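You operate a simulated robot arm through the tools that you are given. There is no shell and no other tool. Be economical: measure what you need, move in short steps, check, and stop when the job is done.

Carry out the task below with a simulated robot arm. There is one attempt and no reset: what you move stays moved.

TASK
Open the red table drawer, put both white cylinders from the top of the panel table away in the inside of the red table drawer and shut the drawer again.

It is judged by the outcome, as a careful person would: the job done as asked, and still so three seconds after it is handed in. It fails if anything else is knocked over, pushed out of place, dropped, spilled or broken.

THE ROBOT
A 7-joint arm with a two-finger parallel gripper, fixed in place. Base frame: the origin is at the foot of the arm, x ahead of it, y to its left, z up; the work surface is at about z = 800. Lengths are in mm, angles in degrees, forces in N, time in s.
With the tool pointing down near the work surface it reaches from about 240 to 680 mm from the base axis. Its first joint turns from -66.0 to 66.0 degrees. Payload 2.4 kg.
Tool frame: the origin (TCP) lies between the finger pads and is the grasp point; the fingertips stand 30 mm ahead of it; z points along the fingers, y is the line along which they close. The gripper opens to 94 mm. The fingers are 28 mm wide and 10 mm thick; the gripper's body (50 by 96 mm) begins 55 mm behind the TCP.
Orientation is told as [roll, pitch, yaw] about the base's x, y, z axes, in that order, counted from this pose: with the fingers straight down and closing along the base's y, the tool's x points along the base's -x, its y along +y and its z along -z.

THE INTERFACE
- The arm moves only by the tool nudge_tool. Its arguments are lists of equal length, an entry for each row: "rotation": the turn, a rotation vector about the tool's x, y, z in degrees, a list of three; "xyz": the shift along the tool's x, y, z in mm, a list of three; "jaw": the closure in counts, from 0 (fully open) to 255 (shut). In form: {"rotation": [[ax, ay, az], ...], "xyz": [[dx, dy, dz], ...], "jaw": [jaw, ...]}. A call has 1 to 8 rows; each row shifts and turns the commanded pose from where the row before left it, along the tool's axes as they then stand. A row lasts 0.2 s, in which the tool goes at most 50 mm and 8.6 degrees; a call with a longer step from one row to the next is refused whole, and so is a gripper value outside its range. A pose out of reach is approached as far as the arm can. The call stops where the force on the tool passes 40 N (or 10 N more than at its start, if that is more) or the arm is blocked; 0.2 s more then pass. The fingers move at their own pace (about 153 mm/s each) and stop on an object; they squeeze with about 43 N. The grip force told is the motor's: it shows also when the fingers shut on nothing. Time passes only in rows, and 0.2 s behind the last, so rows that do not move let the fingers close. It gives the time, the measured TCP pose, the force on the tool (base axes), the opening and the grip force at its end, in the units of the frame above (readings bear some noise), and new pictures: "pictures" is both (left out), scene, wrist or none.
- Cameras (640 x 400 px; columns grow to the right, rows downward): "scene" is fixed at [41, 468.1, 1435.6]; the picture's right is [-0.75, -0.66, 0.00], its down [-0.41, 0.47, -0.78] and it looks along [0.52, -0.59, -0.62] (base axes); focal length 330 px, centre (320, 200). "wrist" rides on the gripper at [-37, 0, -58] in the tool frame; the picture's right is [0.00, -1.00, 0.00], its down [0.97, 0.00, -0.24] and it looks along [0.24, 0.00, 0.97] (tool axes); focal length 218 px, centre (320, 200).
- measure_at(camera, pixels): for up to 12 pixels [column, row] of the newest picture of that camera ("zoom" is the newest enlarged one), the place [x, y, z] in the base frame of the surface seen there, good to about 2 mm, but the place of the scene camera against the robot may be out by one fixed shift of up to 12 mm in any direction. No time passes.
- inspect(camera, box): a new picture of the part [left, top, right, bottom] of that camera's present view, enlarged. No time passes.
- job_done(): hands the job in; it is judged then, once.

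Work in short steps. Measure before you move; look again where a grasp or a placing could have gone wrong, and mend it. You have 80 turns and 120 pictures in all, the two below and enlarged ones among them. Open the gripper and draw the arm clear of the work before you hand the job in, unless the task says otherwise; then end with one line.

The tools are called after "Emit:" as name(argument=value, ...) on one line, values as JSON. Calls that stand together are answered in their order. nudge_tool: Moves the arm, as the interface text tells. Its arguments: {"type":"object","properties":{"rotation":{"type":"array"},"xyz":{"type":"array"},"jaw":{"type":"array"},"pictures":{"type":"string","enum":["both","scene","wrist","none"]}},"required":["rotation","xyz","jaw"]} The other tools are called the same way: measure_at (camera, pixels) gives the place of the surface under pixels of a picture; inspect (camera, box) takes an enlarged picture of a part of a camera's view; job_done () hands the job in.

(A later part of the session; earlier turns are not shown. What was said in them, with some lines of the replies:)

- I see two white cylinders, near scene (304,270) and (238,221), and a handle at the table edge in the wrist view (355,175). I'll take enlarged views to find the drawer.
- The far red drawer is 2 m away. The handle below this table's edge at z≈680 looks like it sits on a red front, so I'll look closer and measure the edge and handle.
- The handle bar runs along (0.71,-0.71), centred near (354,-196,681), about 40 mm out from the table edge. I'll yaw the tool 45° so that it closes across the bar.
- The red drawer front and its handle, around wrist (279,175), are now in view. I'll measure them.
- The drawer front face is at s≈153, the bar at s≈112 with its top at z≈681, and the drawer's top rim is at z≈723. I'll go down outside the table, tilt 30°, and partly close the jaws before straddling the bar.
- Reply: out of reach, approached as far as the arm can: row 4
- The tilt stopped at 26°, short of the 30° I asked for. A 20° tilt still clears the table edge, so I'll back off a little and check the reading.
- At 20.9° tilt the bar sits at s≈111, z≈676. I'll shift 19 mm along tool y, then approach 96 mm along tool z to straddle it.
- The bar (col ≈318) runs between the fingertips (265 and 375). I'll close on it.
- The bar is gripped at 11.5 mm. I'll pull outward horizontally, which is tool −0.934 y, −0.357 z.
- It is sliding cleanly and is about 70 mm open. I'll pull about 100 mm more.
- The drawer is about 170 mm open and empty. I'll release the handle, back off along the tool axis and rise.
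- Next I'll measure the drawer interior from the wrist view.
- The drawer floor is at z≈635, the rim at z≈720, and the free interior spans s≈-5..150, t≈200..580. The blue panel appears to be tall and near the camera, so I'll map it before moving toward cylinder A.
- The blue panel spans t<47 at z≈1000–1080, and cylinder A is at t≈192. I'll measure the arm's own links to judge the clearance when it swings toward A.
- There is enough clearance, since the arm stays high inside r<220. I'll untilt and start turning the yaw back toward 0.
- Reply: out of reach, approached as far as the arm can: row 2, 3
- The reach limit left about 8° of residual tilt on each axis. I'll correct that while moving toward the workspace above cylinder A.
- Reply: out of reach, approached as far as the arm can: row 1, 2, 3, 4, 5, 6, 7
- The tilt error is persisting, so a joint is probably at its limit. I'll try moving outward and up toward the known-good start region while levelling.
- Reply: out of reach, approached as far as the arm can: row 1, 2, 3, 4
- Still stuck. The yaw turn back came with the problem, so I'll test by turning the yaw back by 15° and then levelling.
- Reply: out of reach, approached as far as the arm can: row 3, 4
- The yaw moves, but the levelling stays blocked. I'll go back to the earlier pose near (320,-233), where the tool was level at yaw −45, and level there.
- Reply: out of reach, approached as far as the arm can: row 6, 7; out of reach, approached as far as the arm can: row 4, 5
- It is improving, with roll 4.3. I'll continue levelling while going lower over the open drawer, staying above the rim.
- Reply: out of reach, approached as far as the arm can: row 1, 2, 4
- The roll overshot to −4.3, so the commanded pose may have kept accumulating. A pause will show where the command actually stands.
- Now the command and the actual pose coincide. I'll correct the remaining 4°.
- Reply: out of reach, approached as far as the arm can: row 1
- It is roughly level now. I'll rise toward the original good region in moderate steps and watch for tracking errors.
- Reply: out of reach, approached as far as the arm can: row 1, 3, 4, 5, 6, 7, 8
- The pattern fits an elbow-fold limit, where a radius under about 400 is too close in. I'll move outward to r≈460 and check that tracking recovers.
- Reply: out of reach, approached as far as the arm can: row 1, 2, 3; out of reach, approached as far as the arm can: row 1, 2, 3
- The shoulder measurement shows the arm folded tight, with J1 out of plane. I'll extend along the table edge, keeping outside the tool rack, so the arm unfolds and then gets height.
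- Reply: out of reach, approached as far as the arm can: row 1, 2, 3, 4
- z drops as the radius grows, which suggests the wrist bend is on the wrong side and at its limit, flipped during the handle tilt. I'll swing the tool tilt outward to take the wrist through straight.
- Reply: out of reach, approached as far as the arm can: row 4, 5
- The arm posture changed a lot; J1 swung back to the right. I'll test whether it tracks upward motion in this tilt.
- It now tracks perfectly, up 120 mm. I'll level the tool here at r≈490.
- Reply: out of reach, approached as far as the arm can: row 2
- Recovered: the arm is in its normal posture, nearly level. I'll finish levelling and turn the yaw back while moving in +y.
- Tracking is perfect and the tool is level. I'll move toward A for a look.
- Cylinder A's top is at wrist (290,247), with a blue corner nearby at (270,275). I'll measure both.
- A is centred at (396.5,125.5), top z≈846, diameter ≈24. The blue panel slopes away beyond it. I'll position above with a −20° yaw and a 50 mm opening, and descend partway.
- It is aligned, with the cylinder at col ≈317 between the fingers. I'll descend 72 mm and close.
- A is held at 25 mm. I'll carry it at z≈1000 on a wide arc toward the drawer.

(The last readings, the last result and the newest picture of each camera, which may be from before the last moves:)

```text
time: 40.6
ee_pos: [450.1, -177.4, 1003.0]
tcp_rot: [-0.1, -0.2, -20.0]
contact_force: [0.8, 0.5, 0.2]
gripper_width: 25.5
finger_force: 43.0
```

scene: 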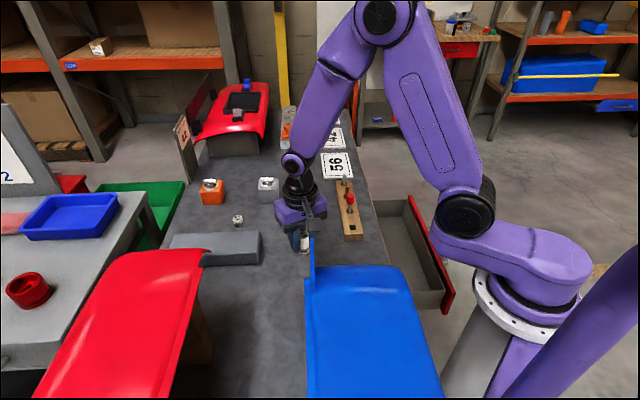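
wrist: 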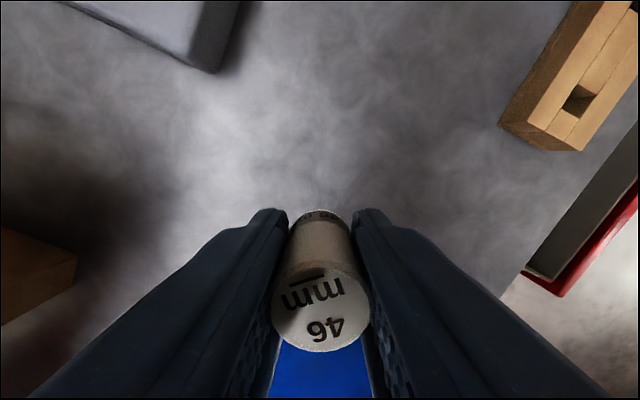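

Emit:
nudge_tool(rotation=[[0, 0, 6.25], [0, 0, 6.25], [0, 0, 6.25], [0, 0, 6.25], [0, 0, 0], [0, 0, 0], [0, 0, 0], [0, 0, 0]], xyz=[[0, 0, 0], [0, 0, 0], [0, 0, 0], [0, 0, 0], [-2, -41, 0], [-2, -41, 0], [-2, -41, 0], [0, 0, 40]], jaw=[255, 255, 255, 255, 255, 255, 255, 255], pictures="both")

```text
time: 42.4
ee_pos: [366.8, -269.4, 963.7]
tcp_rot: [-0.1, -0.2, -45.0]
contact_force: [-0.9, 0.3, 0.1]
gripper_width: 24.9
finger_force: 43.3
```

scene: 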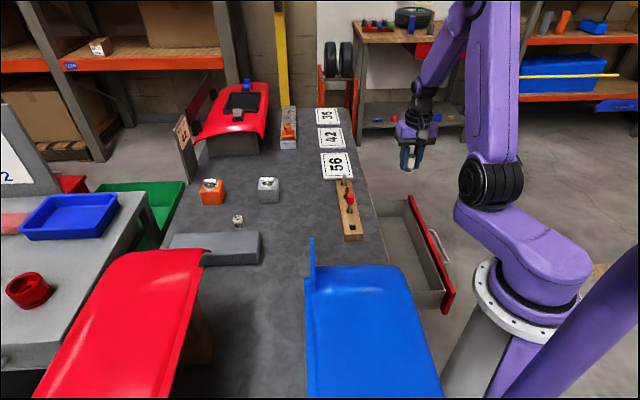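
wrist: 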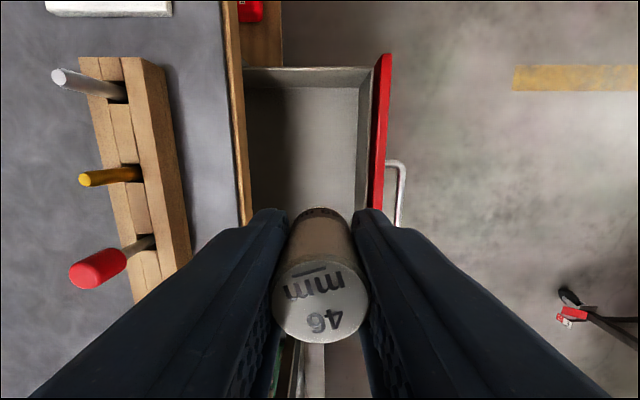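

It is centred over the open drawer, with the front at col ≈370 and the table edge at col ≈250. I'll lower it into the drawer.

Emit:
nudge_tool(rotation=[[0, 0, 0], [0, 0, 0], [0, 0, 0], [0, 0, 0], [0, 0, 0], [0, 0, 0], [0, 0, 0]], xyz=[[0, 0, 42], [0, 0, 42], [0, 0, 42], [0, 0, 42], [0, 0, 42], [0, 0, 42], [0, 0, 32]], jaw=[255, 255, 255, 255, 255, 255, 255], pictures="both")

```text
time: 44.0
ee_pos: [368.6, -268.5, 678.7]
tcp_rot: [0.0, -0.4, -45.0]
contact_force: [0.1, -0.2, -0.4]
gripper_width: 25.4
finger_force: 42.9
```

scene: 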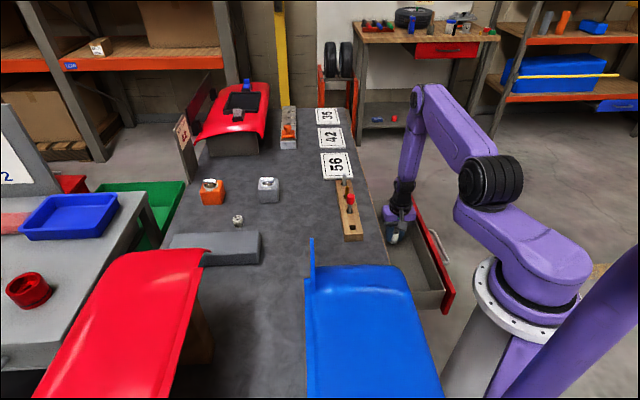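
wrist: 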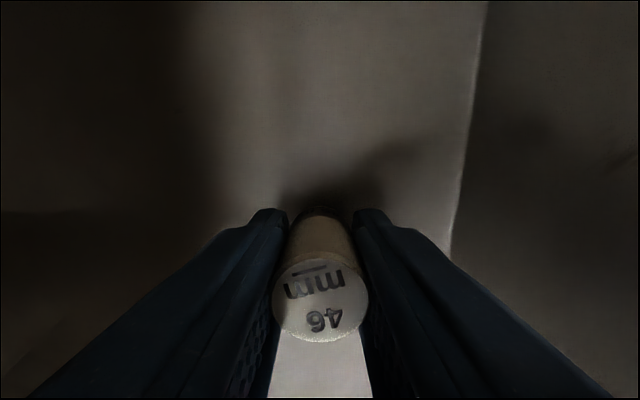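

The cylinder bottom is about 10 mm above the floor. I'll lower 9 mm, open, and rise.

Emit:
nudge_tool(rotation=[[0, 0, 0], [0, 0, 0], [0, 0, 0]], xyz=[[0, 0, 5], [0, 0, 3], [0, 0, 1]], jaw=[255, 255, 255], pictures="none")

Emit:
nudge_tool(rotation=[[0, 0, 0], [0, 0, 0], [0, 0, 0], [0, 0, 0], [0, 0, 0], [0, 0, 0], [0, 0, 0], [0, 0, 0]], xyz=[[0, 0, 0], [0, 0, 0], [0, 0, -20], [0, 0, -45], [0, 0, -45], [0, 0, -45], [0, 0, -45], [0, 0, -45]], jaw=[140, 140, 140, 140, 140, 140, 140, 140], pictures="both")

```text
time: 44.8
ee_pos: [368.2, -269.0, 670.8]
tcp_rot: [0.1, -0.2, -44.9]
contact_force: [-0.6, 2.2, 6.4]
gripper_width: 25.4
finger_force: 42.4
```

```text
time: 46.6
ee_pos: [364.7, -269.6, 917.8]
tcp_rot: [0.0, -0.1, -44.9]
contact_force: [-0.8, -0.1, -0.9]
gripper_width: 42.5
finger_force: 0.0
```

scene: 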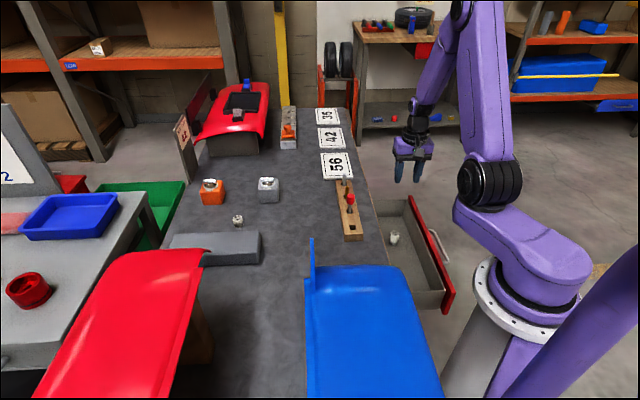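
wrist: 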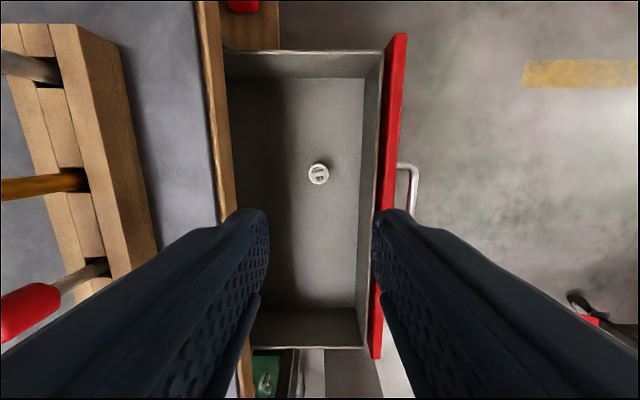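

A stands upright inside the drawer at wrist (318,173). I'll go back up and around for cylinder B.

Emit:
nudge_tool(rotation=[[0, 0, 0], [0, 0, 0], [0, 0, 0], [0, 0, 0], [0, 0, 0], [0, 0, -7.5], [0, 0, -7.5], [0, 0, -7.5]], xyz=[[0, 0, -42], [0, 0, -42], [0, 42, 0], [0, 42, 0], [0, 42, 0], [0, 0, 0], [0, 0, 0], [0, 0, 0]], jaw=[60, 60, 60, 60, 60, 60, 60, 60], pictures="none")

Emit:
nudge_tool(rotation=[[0, 0, -7.5], [0, 0, -7.5], [0, 0, -7.5], [0, 0, 0], [0, 0, 0], [0, 0, 0], [0, 0, 0], [0, 0, 0]], xyz=[[0, 20, 0], [0, 20, 0], [0, 20, 0], [-20, 40, 0], [-25, 40, 0], [-25, 40, 0], [-25, 40, 0], [-25, 40, 0]], jaw=[60, 60, 60, 60, 60, 60, 60, 60], pictures="wrist")

```text
time: 48.4
ee_pos: [456.2, -181.5, 999.4]
tcp_rot: [-0.1, -0.1, -22.2]
contact_force: [0.2, 0.4, 0.1]
gripper_width: 72.4
finger_force: 0.1
```

```text
time: 50.2
ee_pos: [593.7, 80.6, 998.6]
tcp_rot: [-0.1, -0.2, 0.0]
contact_force: [1.0, 0.4, 0.1]
gripper_width: 71.9
finger_force: 0.1
```

wrist: 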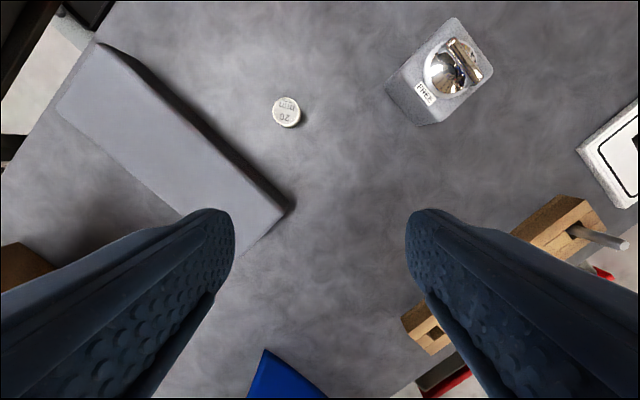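

B is seen at wrist (286,110). I'll measure it and the grey block beside it.

Emit:
measure_at(camera="wrist", pixels=[[286, 110], [275, 110], [298, 110], [286, 98], [286, 122], [290, 203], [210, 130], [150, 70], [240, 190], [425, 105], [440, 45], [310, 130]])

Emit:
inspect(camera="wrist", box=[246, 80, 342, 140])

```text
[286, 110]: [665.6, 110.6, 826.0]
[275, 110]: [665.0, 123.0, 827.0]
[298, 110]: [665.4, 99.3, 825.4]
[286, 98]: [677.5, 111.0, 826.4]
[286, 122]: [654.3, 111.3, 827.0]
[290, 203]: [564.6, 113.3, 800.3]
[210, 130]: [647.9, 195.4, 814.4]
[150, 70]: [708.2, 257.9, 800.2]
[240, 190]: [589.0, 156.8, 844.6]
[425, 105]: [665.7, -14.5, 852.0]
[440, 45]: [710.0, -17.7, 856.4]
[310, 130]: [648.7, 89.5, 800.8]
```

```text
6.67 times, centred on (294, 110) of wrist
```

zoom: 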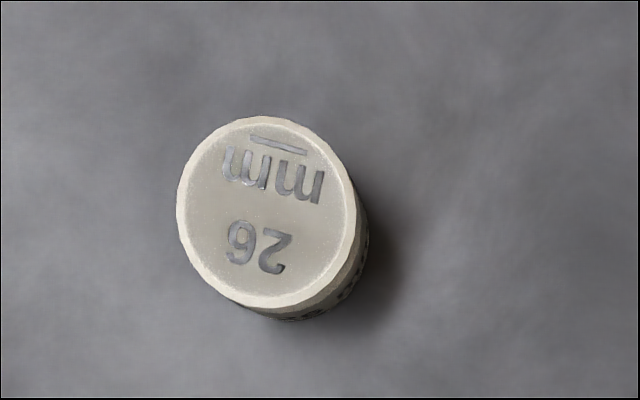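

B is at (665.5,111), top z≈826. I'll move above it with a 50 mm opening and descend partway.

Emit:
nudge_tool(rotation=[[0, 0, 0], [0, 0, 0], [0, 0, 0], [0, 0, 0], [0, 0, 0]], xyz=[[-36, 15.2, 0], [-36, 15.2, 0], [0, 0, 40], [0, 0, 40], [0, 0, 20]], jaw=[119, 119, 119, 119, 119], pictures="wrist")

```text
time: 51.4
ee_pos: [663.1, 106.6, 898.5]
tcp_rot: [-0.1, -0.2, 0.0]
contact_force: [0.6, -0.2, -0.7]
gripper_width: 50.5
finger_force: 0.0
```

wrist: 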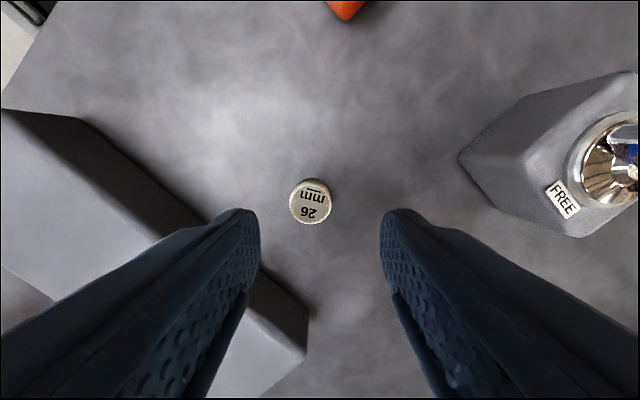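

I'll correct by (+2.4, +4.4) mm and descend to z≈833.

Emit:
nudge_tool(rotation=[[0, 0, 0], [0, 0, 0], [0, 0, 0], [0, 0, 0]], xyz=[[-2.5, 4.4, 0], [0, 0, 25], [0, 0, 25], [0, 0, 16]], jaw=[119, 119, 119, 119], pictures="wrist")

```text
time: 52.4
ee_pos: [666.4, 111.5, 834.5]
tcp_rot: [-0.1, -0.2, 0.1]
contact_force: [-0.3, -0.1, 0.1]
gripper_width: 49.8
finger_force: 0.0
```

wrist: 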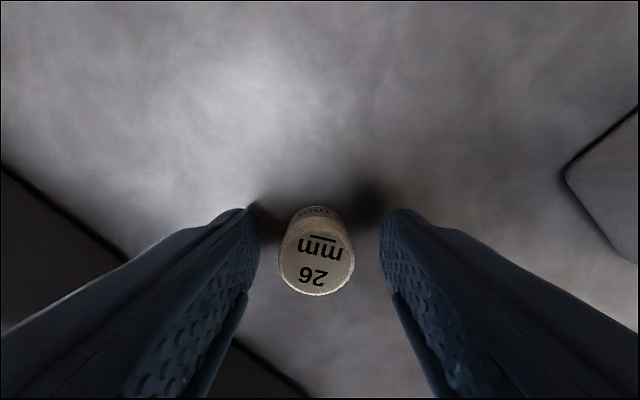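

B lies between the fingertips. I'll lower 1.5 mm more, close and lift.

Emit:
nudge_tool(rotation=[[0, 0, 0], [0, 0, 0], [0, 0, 0], [0, 0, 0], [0, 0, 0], [0, 0, 0], [0, 0, 0]], xyz=[[0, 0, 1.5], [0, 0, 0], [0, 0, 0], [0, 0, 0], [0, 0, -25], [0, 0, -40], [0, 0, -40]], jaw=[119, 255, 255, 255, 255, 255, 255], pictures="wrist")

```text
time: 54.0
ee_pos: [665.9, 111.1, 937.2]
tcp_rot: [-0.1, -0.2, 0.1]
contact_force: [-0.3, -0.3, 0.3]
gripper_width: 24.9
finger_force: 42.9
```

wrist: 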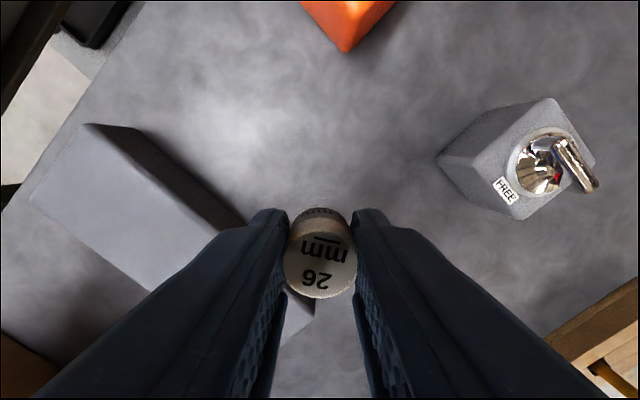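

B is held. I'll carry it high over the table toward the drawer.

Emit:
nudge_tool(rotation=[[0, 0, 0], [0, 0, 0], [0, 0, 0], [0, 0, 0], [0, 0, 0], [0, 0, 0], [0, 0, 0], [0, 0, 0]], xyz=[[25, -36.4, -9], [25, -36.4, -9], [25, -36.4, -9], [25, -36.4, -9], [25, -36.4, -9], [25, -36.4, -9], [25, -36.4, -9], [25, -36.4, 0]], jaw=[255, 255, 255, 255, 255, 255, 255, 255], pictures="none")

Emit:
nudge_tool(rotation=[[0, 0, 7.5], [0, 0, 7.5], [0, 0, 7.5], [0, 0, 7.5], [0, 0, 7.5], [0, 0, 7.5], [0, 0, 0]], xyz=[[0, 0, 0], [0, 0, 0], [0, 0, 0], [0, 0, 0], [0, 0, 0], [0, 0, 0], [0, 0, 0]], jaw=[255, 255, 255, 255, 255, 255, 255], pictures="none")

```text
time: 55.8
ee_pos: [465.3, -180.5, 1001.1]
tcp_rot: [0.0, -0.1, 0.1]
contact_force: [1.2, 0.1, 0.2]
gripper_width: 24.8
finger_force: 43.4
```

```text
time: 57.4
ee_pos: [465.6, -177.6, 1000.5]
tcp_rot: [-0.1, -0.1, -45.2]
contact_force: [0.1, 0.0, 0.4]
gripper_width: 24.6
finger_force: 43.5
```

Emit:
nudge_tool(rotation=[[0, 0, 0], [0, 0, 0], [0, 0, 0], [0, 0, 0], [0, 0, 0], [0, 0, 0]], xyz=[[-14, -33.5, 0], [-14, -33.5, 0], [-14, -33.5, 0], [-14, -33.5, 0], [0, 0, 45], [0, 0, 45]], jaw=[255, 255, 255, 255, 255, 255], pictures="both")

```text
time: 58.8
ee_pos: [409.4, -313.0, 908.4]
tcp_rot: [0.0, -0.2, -44.9]
contact_force: [-0.3, 0.4, 0.0]
gripper_width: 24.7
finger_force: 42.9
```

scene: 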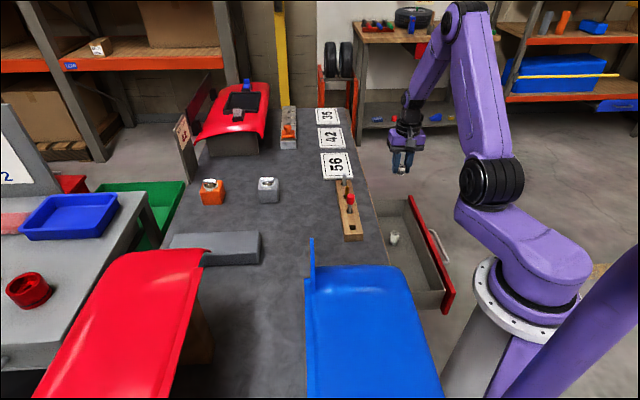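
wrist: 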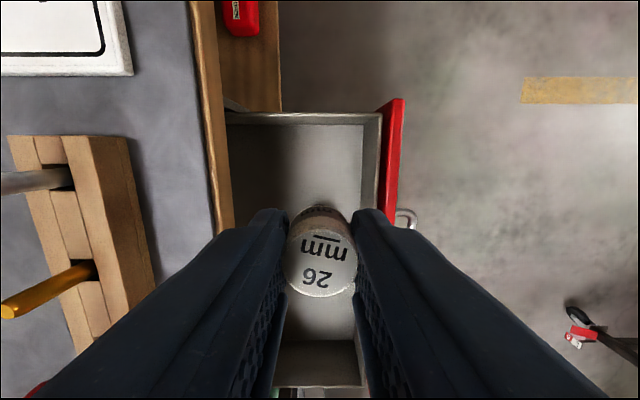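

It is centred over the drawer at s≈68, t≈511. I'll lower it to just above the floor.

Emit:
nudge_tool(rotation=[[0, 0, 0], [0, 0, 0], [0, 0, 0], [0, 0, 0], [0, 0, 0], [0, 0, 0], [0, 0, 0], [0, 0, 0]], xyz=[[0, 0, 42], [0, 0, 42], [0, 0, 42], [0, 0, 42], [0, 0, 42], [0, 0, 20], [0, 0, 5], [0, 0, 2.5]], jaw=[255, 255, 255, 255, 255, 255, 255, 255], pictures="wrist")

```text
time: 60.6
ee_pos: [410.6, -313.5, 672.3]
tcp_rot: [0.0, -0.2, -44.9]
contact_force: [0.8, -0.3, 0.5]
gripper_width: 24.9
finger_force: 43.6
```

wrist: 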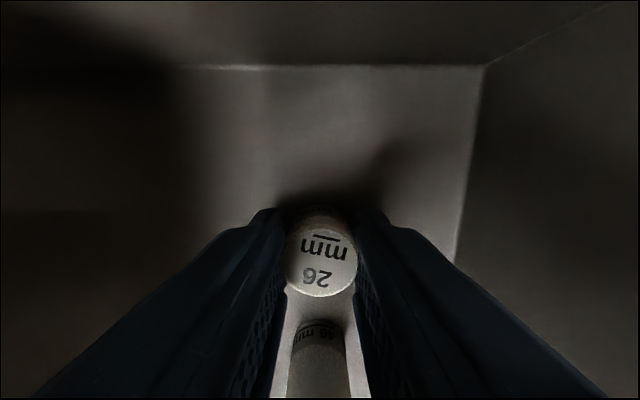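

I'll lower the last 2.5 mm, open, and rise.

Emit:
nudge_tool(rotation=[[0, 0, 0], [0, 0, 0], [0, 0, 0], [0, 0, 0], [0, 0, 0], [0, 0, 0], [0, 0, 0], [0, 0, 0]], xyz=[[0, 0, 2.5], [0, 0, 0], [0, 0, 0], [0, 0, -20], [0, 0, -45], [0, 0, -45], [0, 0, -45], [0, 0, -45]], jaw=[255, 140, 140, 140, 140, 140, 140, 140], pictures="both")

```text
time: 62.4
ee_pos: [410.3, -312.5, 870.4]
tcp_rot: [0.0, -0.2, -44.9]
contact_force: [-0.2, 0.2, 0.1]
gripper_width: 42.4
finger_force: 0.1
```

scene: 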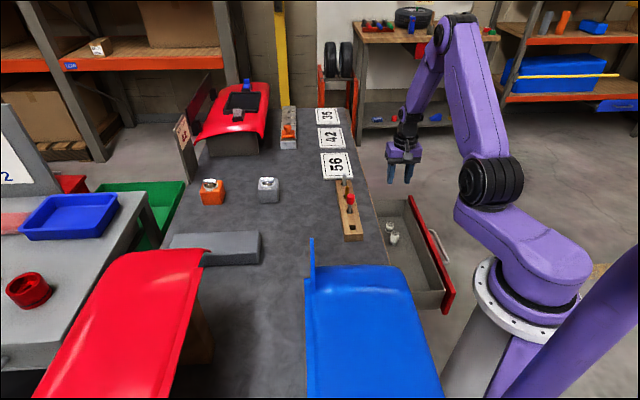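
wrist: 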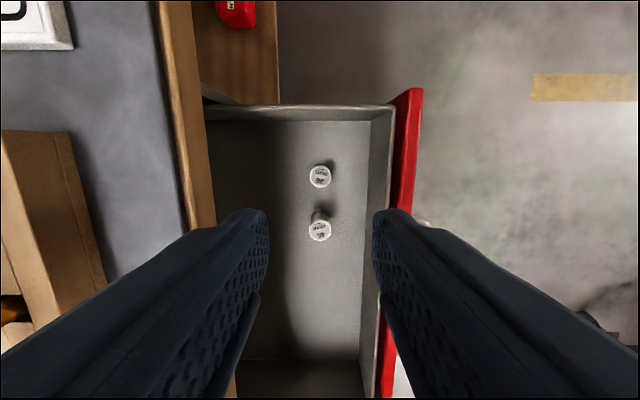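

Both cylinders stand inside the drawer, at wrist (320,176) and (320,230). I'll close the jaws and move outside the handle, ready to push the drawer shut by the bar.

Emit:
nudge_tool(rotation=[[0, 0, 0], [0, 0, 0], [0, 0, 0], [0, 0, 0], [0, 0, 0]], xyz=[[19, -43.5, 0], [19, -43.5, 0], [19, -43.5, 0], [19, -43.5, 0], [0, 0, 0]], jaw=[255, 255, 255, 255, 255], pictures="both")

```text
time: 63.6
ee_pos: [230.1, -384.0, 868.9]
tcp_rot: [0.0, -0.2, -44.9]
contact_force: [0.4, 0.3, -0.1]
gripper_width: 0.0
finger_force: 32.8
```

scene: 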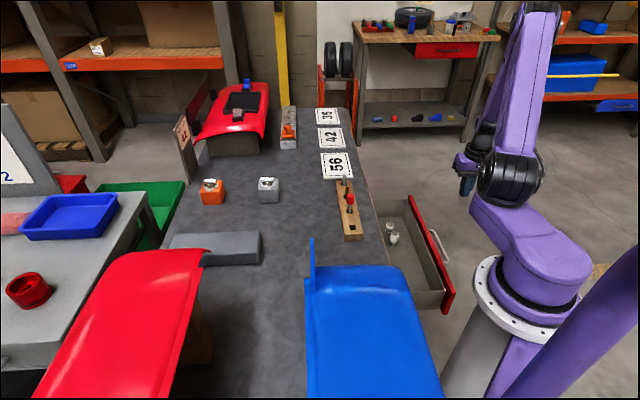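
wrist: 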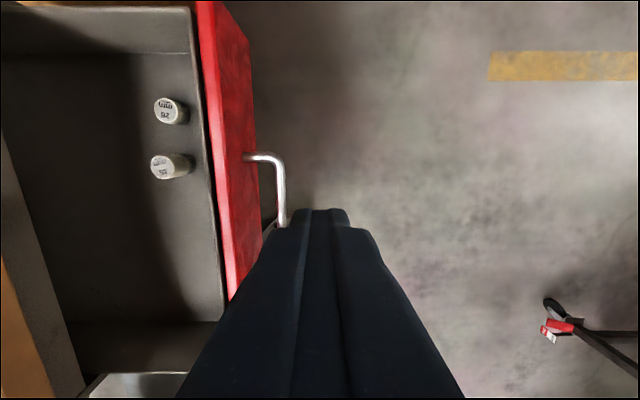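

Emit:
measure_at(camera="wrist", pixels=[[282, 180], [284, 210], [255, 157], [272, 155]])

Emit:
nudge_tool(rotation=[[0, 0, 0], [0, 0, 0], [0, 0, 0], [0, 0, 0]], xyz=[[0, 0, 44], [0, 0, 44], [0, 0, 44], [0, 0, 44]], jaw=[255, 255, 255, 255], pictures="wrist")

```text
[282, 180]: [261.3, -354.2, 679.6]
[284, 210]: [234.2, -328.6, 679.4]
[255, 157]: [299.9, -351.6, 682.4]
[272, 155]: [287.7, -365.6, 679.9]
```

```text
time: 64.6
ee_pos: [234.1, -385.5, 691.3]
tcp_rot: [-0.1, -0.2, -44.8]
contact_force: [0.2, -0.5, -0.6]
gripper_width: 0.0
finger_force: 32.8
```

wrist: 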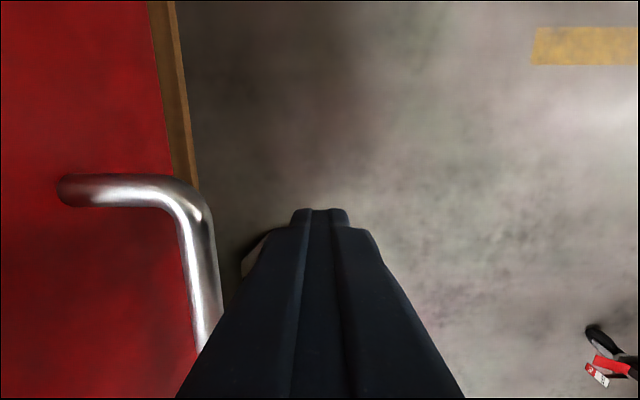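

The bar is at s≈−66 and the closed fingers are outside it. I'll push steadily toward the table in 20 mm steps.

Emit:
nudge_tool(rotation=[[0, 0, 0], [0, 0, 0], [0, 0, 0], [0, 0, 0], [0, 0, 0], [0, 0, 0]], xyz=[[12, 10, 0], [0, 14, 0], [0, 16, 0], [0, 18, 0], [0, 18, 0], [0, 18, 0]], jaw=[255, 255, 255, 255, 255, 255], pictures="both")

```text
time: 66.0
ee_pos: [292.4, -306.7, 695.3]
tcp_rot: [-0.1, -0.1, -45.0]
contact_force: [-0.3, -1.0, -0.2]
gripper_width: 0.0
finger_force: 32.8
```

scene: 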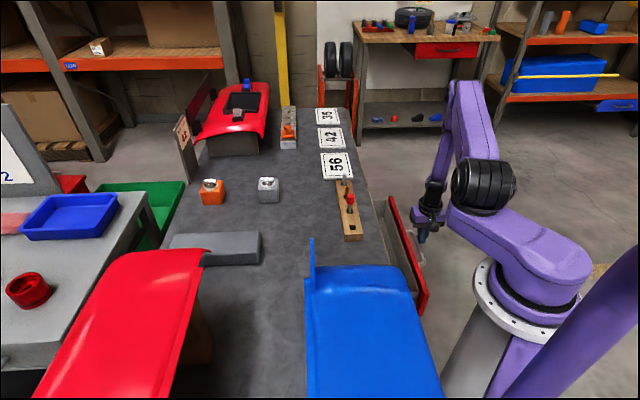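
wrist: 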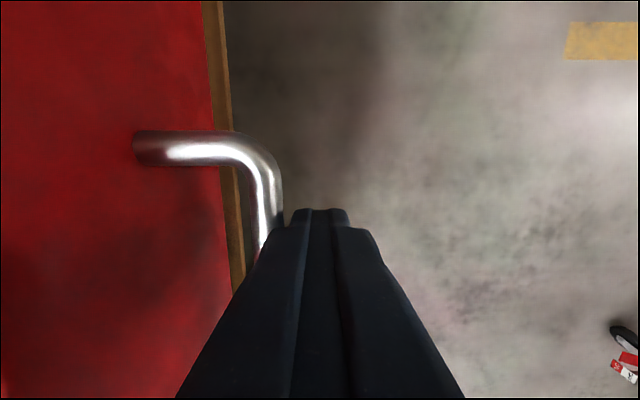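

The drawer is closing smoothly. I'll continue pushing.

Emit:
nudge_tool(rotation=[[0, 0, 0], [0, 0, 0], [0, 0, 0], [0, 0, 0], [0, 0, 0], [0, 0, 0]], xyz=[[0, 15, 2], [0, 15, 1], [0, 15, 0], [0, 15, 0], [0, 15, 0], [0, 12, 0]], jaw=[255, 255, 255, 255, 255, 255], pictures="both")

```text
time: 67.4
ee_pos: [354.2, -246.9, 690.2]
tcp_rot: [-0.1, -0.3, -44.9]
contact_force: [1.2, 0.5, 0.6]
gripper_width: 0.0
finger_force: 34.0
```

scene: 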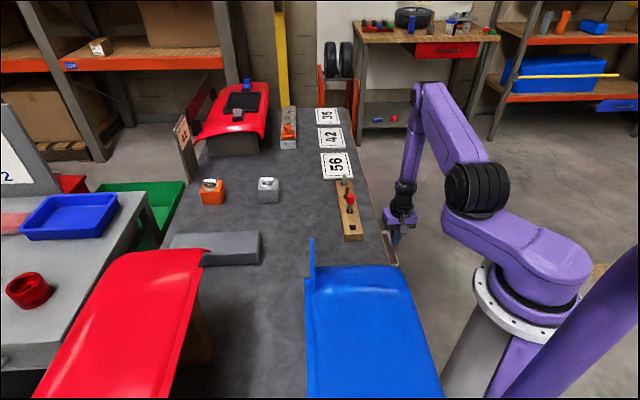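
wrist: 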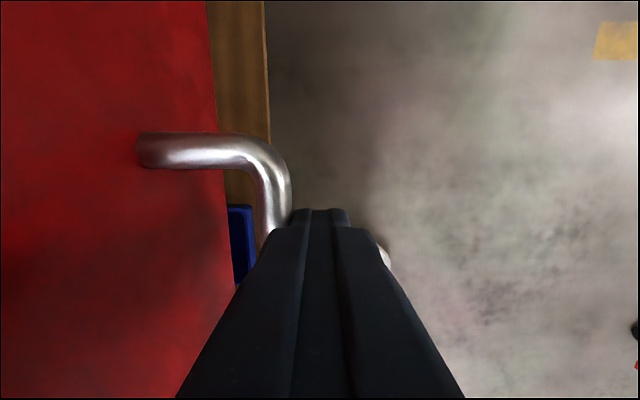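

About 20 mm remains. I'll push in small steps until it meets the stop.

Emit:
nudge_tool(rotation=[[0, 0, 0], [0, 0, 0], [0, 0, 0], [0, 0, 0], [0, 0, 0], [0, 0, 0]], xyz=[[0, 6, 0], [0, 6, 0], [0, 5, 0], [0, 3, 0], [0, 2, 0], [0, 1, 0]], jaw=[255, 255, 255, 255, 255, 255], pictures="wrist")

Emit:
measure_at(camera="wrist", pixels=[[265, 180], [275, 190], [150, 80], [100, 200], [175, 145]])

```text
time: 68.8
ee_pos: [370.5, -231.3, 690.8]
tcp_rot: [-0.1, -0.2, -45.0]
contact_force: [-0.4, -0.7, -0.7]
gripper_width: 0.0
finger_force: 33.4
```

wrist: 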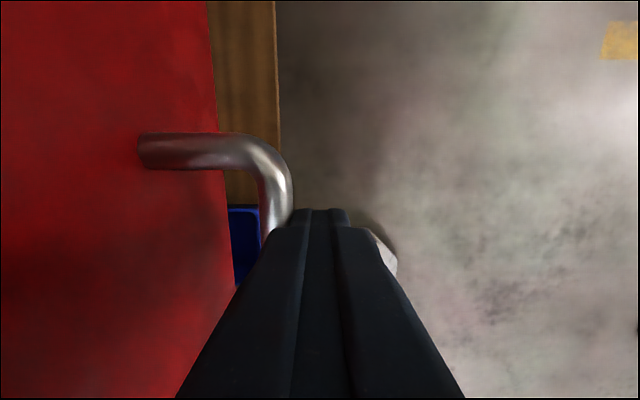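

```text
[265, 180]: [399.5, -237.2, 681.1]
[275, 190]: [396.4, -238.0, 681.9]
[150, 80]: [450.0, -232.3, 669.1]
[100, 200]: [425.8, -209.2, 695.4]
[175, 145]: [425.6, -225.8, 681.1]
```

The front face is at s≈153.9, matching its original closed place. I'll nudge 3 mm more to confirm it is against the stop.

Emit:
nudge_tool(rotation=[[0, 0, 0], [0, 0, 0], [0, 0, 0]], xyz=[[0, 1.5, 0], [0, 1.5, 0], [0, 0, 0]], jaw=[255, 255, 255], pictures="none")

```text
time: 69.6
ee_pos: [370.9, -230.3, 690.3]
tcp_rot: [0.0, 0.0, -45.3]
contact_force: [-21.4, -16.8, 4.6]
gripper_width: 0.0
finger_force: 32.8
```

Contact force rose to about 27 N with almost no motion, so the drawer is fully shut. I'll back off 40 mm, rise clear and open the gripper.

Emit:
nudge_tool(rotation=[[0, 0, 0], [0, 0, 0], [0, 0, 0], [0, 0, 0], [0, 0, 0], [0, 0, 0], [0, 0, 0]], xyz=[[0, -15, 0], [-15, -30, 0], [-15, -10, -35], [0, 0, -45], [0, 0, -45], [0, 0, -45], [0, 0, -45]], jaw=[255, 255, 255, 255, 255, 0, 0], pictures="both")

```text
time: 71.2
ee_pos: [354.7, -290.3, 905.6]
tcp_rot: [0.1, -0.2, -44.9]
contact_force: [0.1, -0.3, 0.3]
gripper_width: 94.1
finger_force: 0.1
```

scene: 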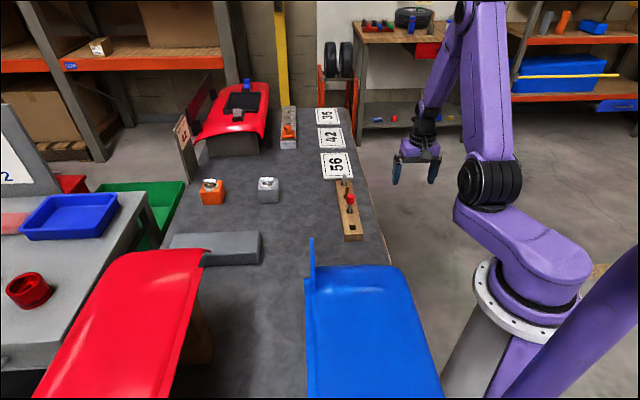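
wrist: 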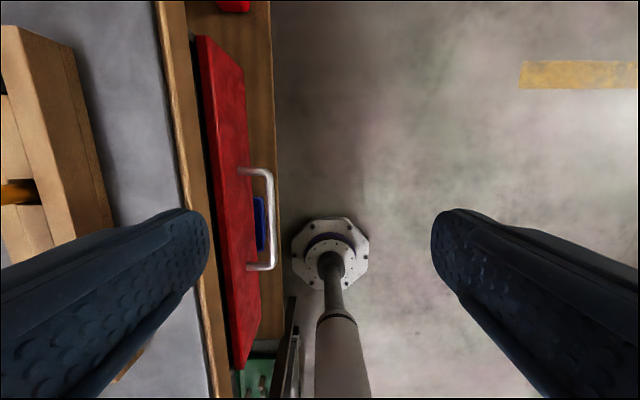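

The drawer looks closed as at the start. I'll check the front's position.

Emit:
measure_at(camera="wrist", pixels=[[271, 220], [245, 172], [235, 120], [220, 100]])

```text
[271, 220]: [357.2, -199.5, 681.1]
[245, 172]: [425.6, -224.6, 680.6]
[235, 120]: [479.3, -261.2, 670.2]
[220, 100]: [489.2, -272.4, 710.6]
```

The bar is at s≈111.5, the same as at the start, so the drawer is shut. The arm is clear and the gripper is open.

Emit:
job_done()

```text
The job is handed in.
```

Both white cylinders are standing inside the red drawer. The drawer is shut, with its handle back at its starting position, and nothing else looked moved in the final pictures.
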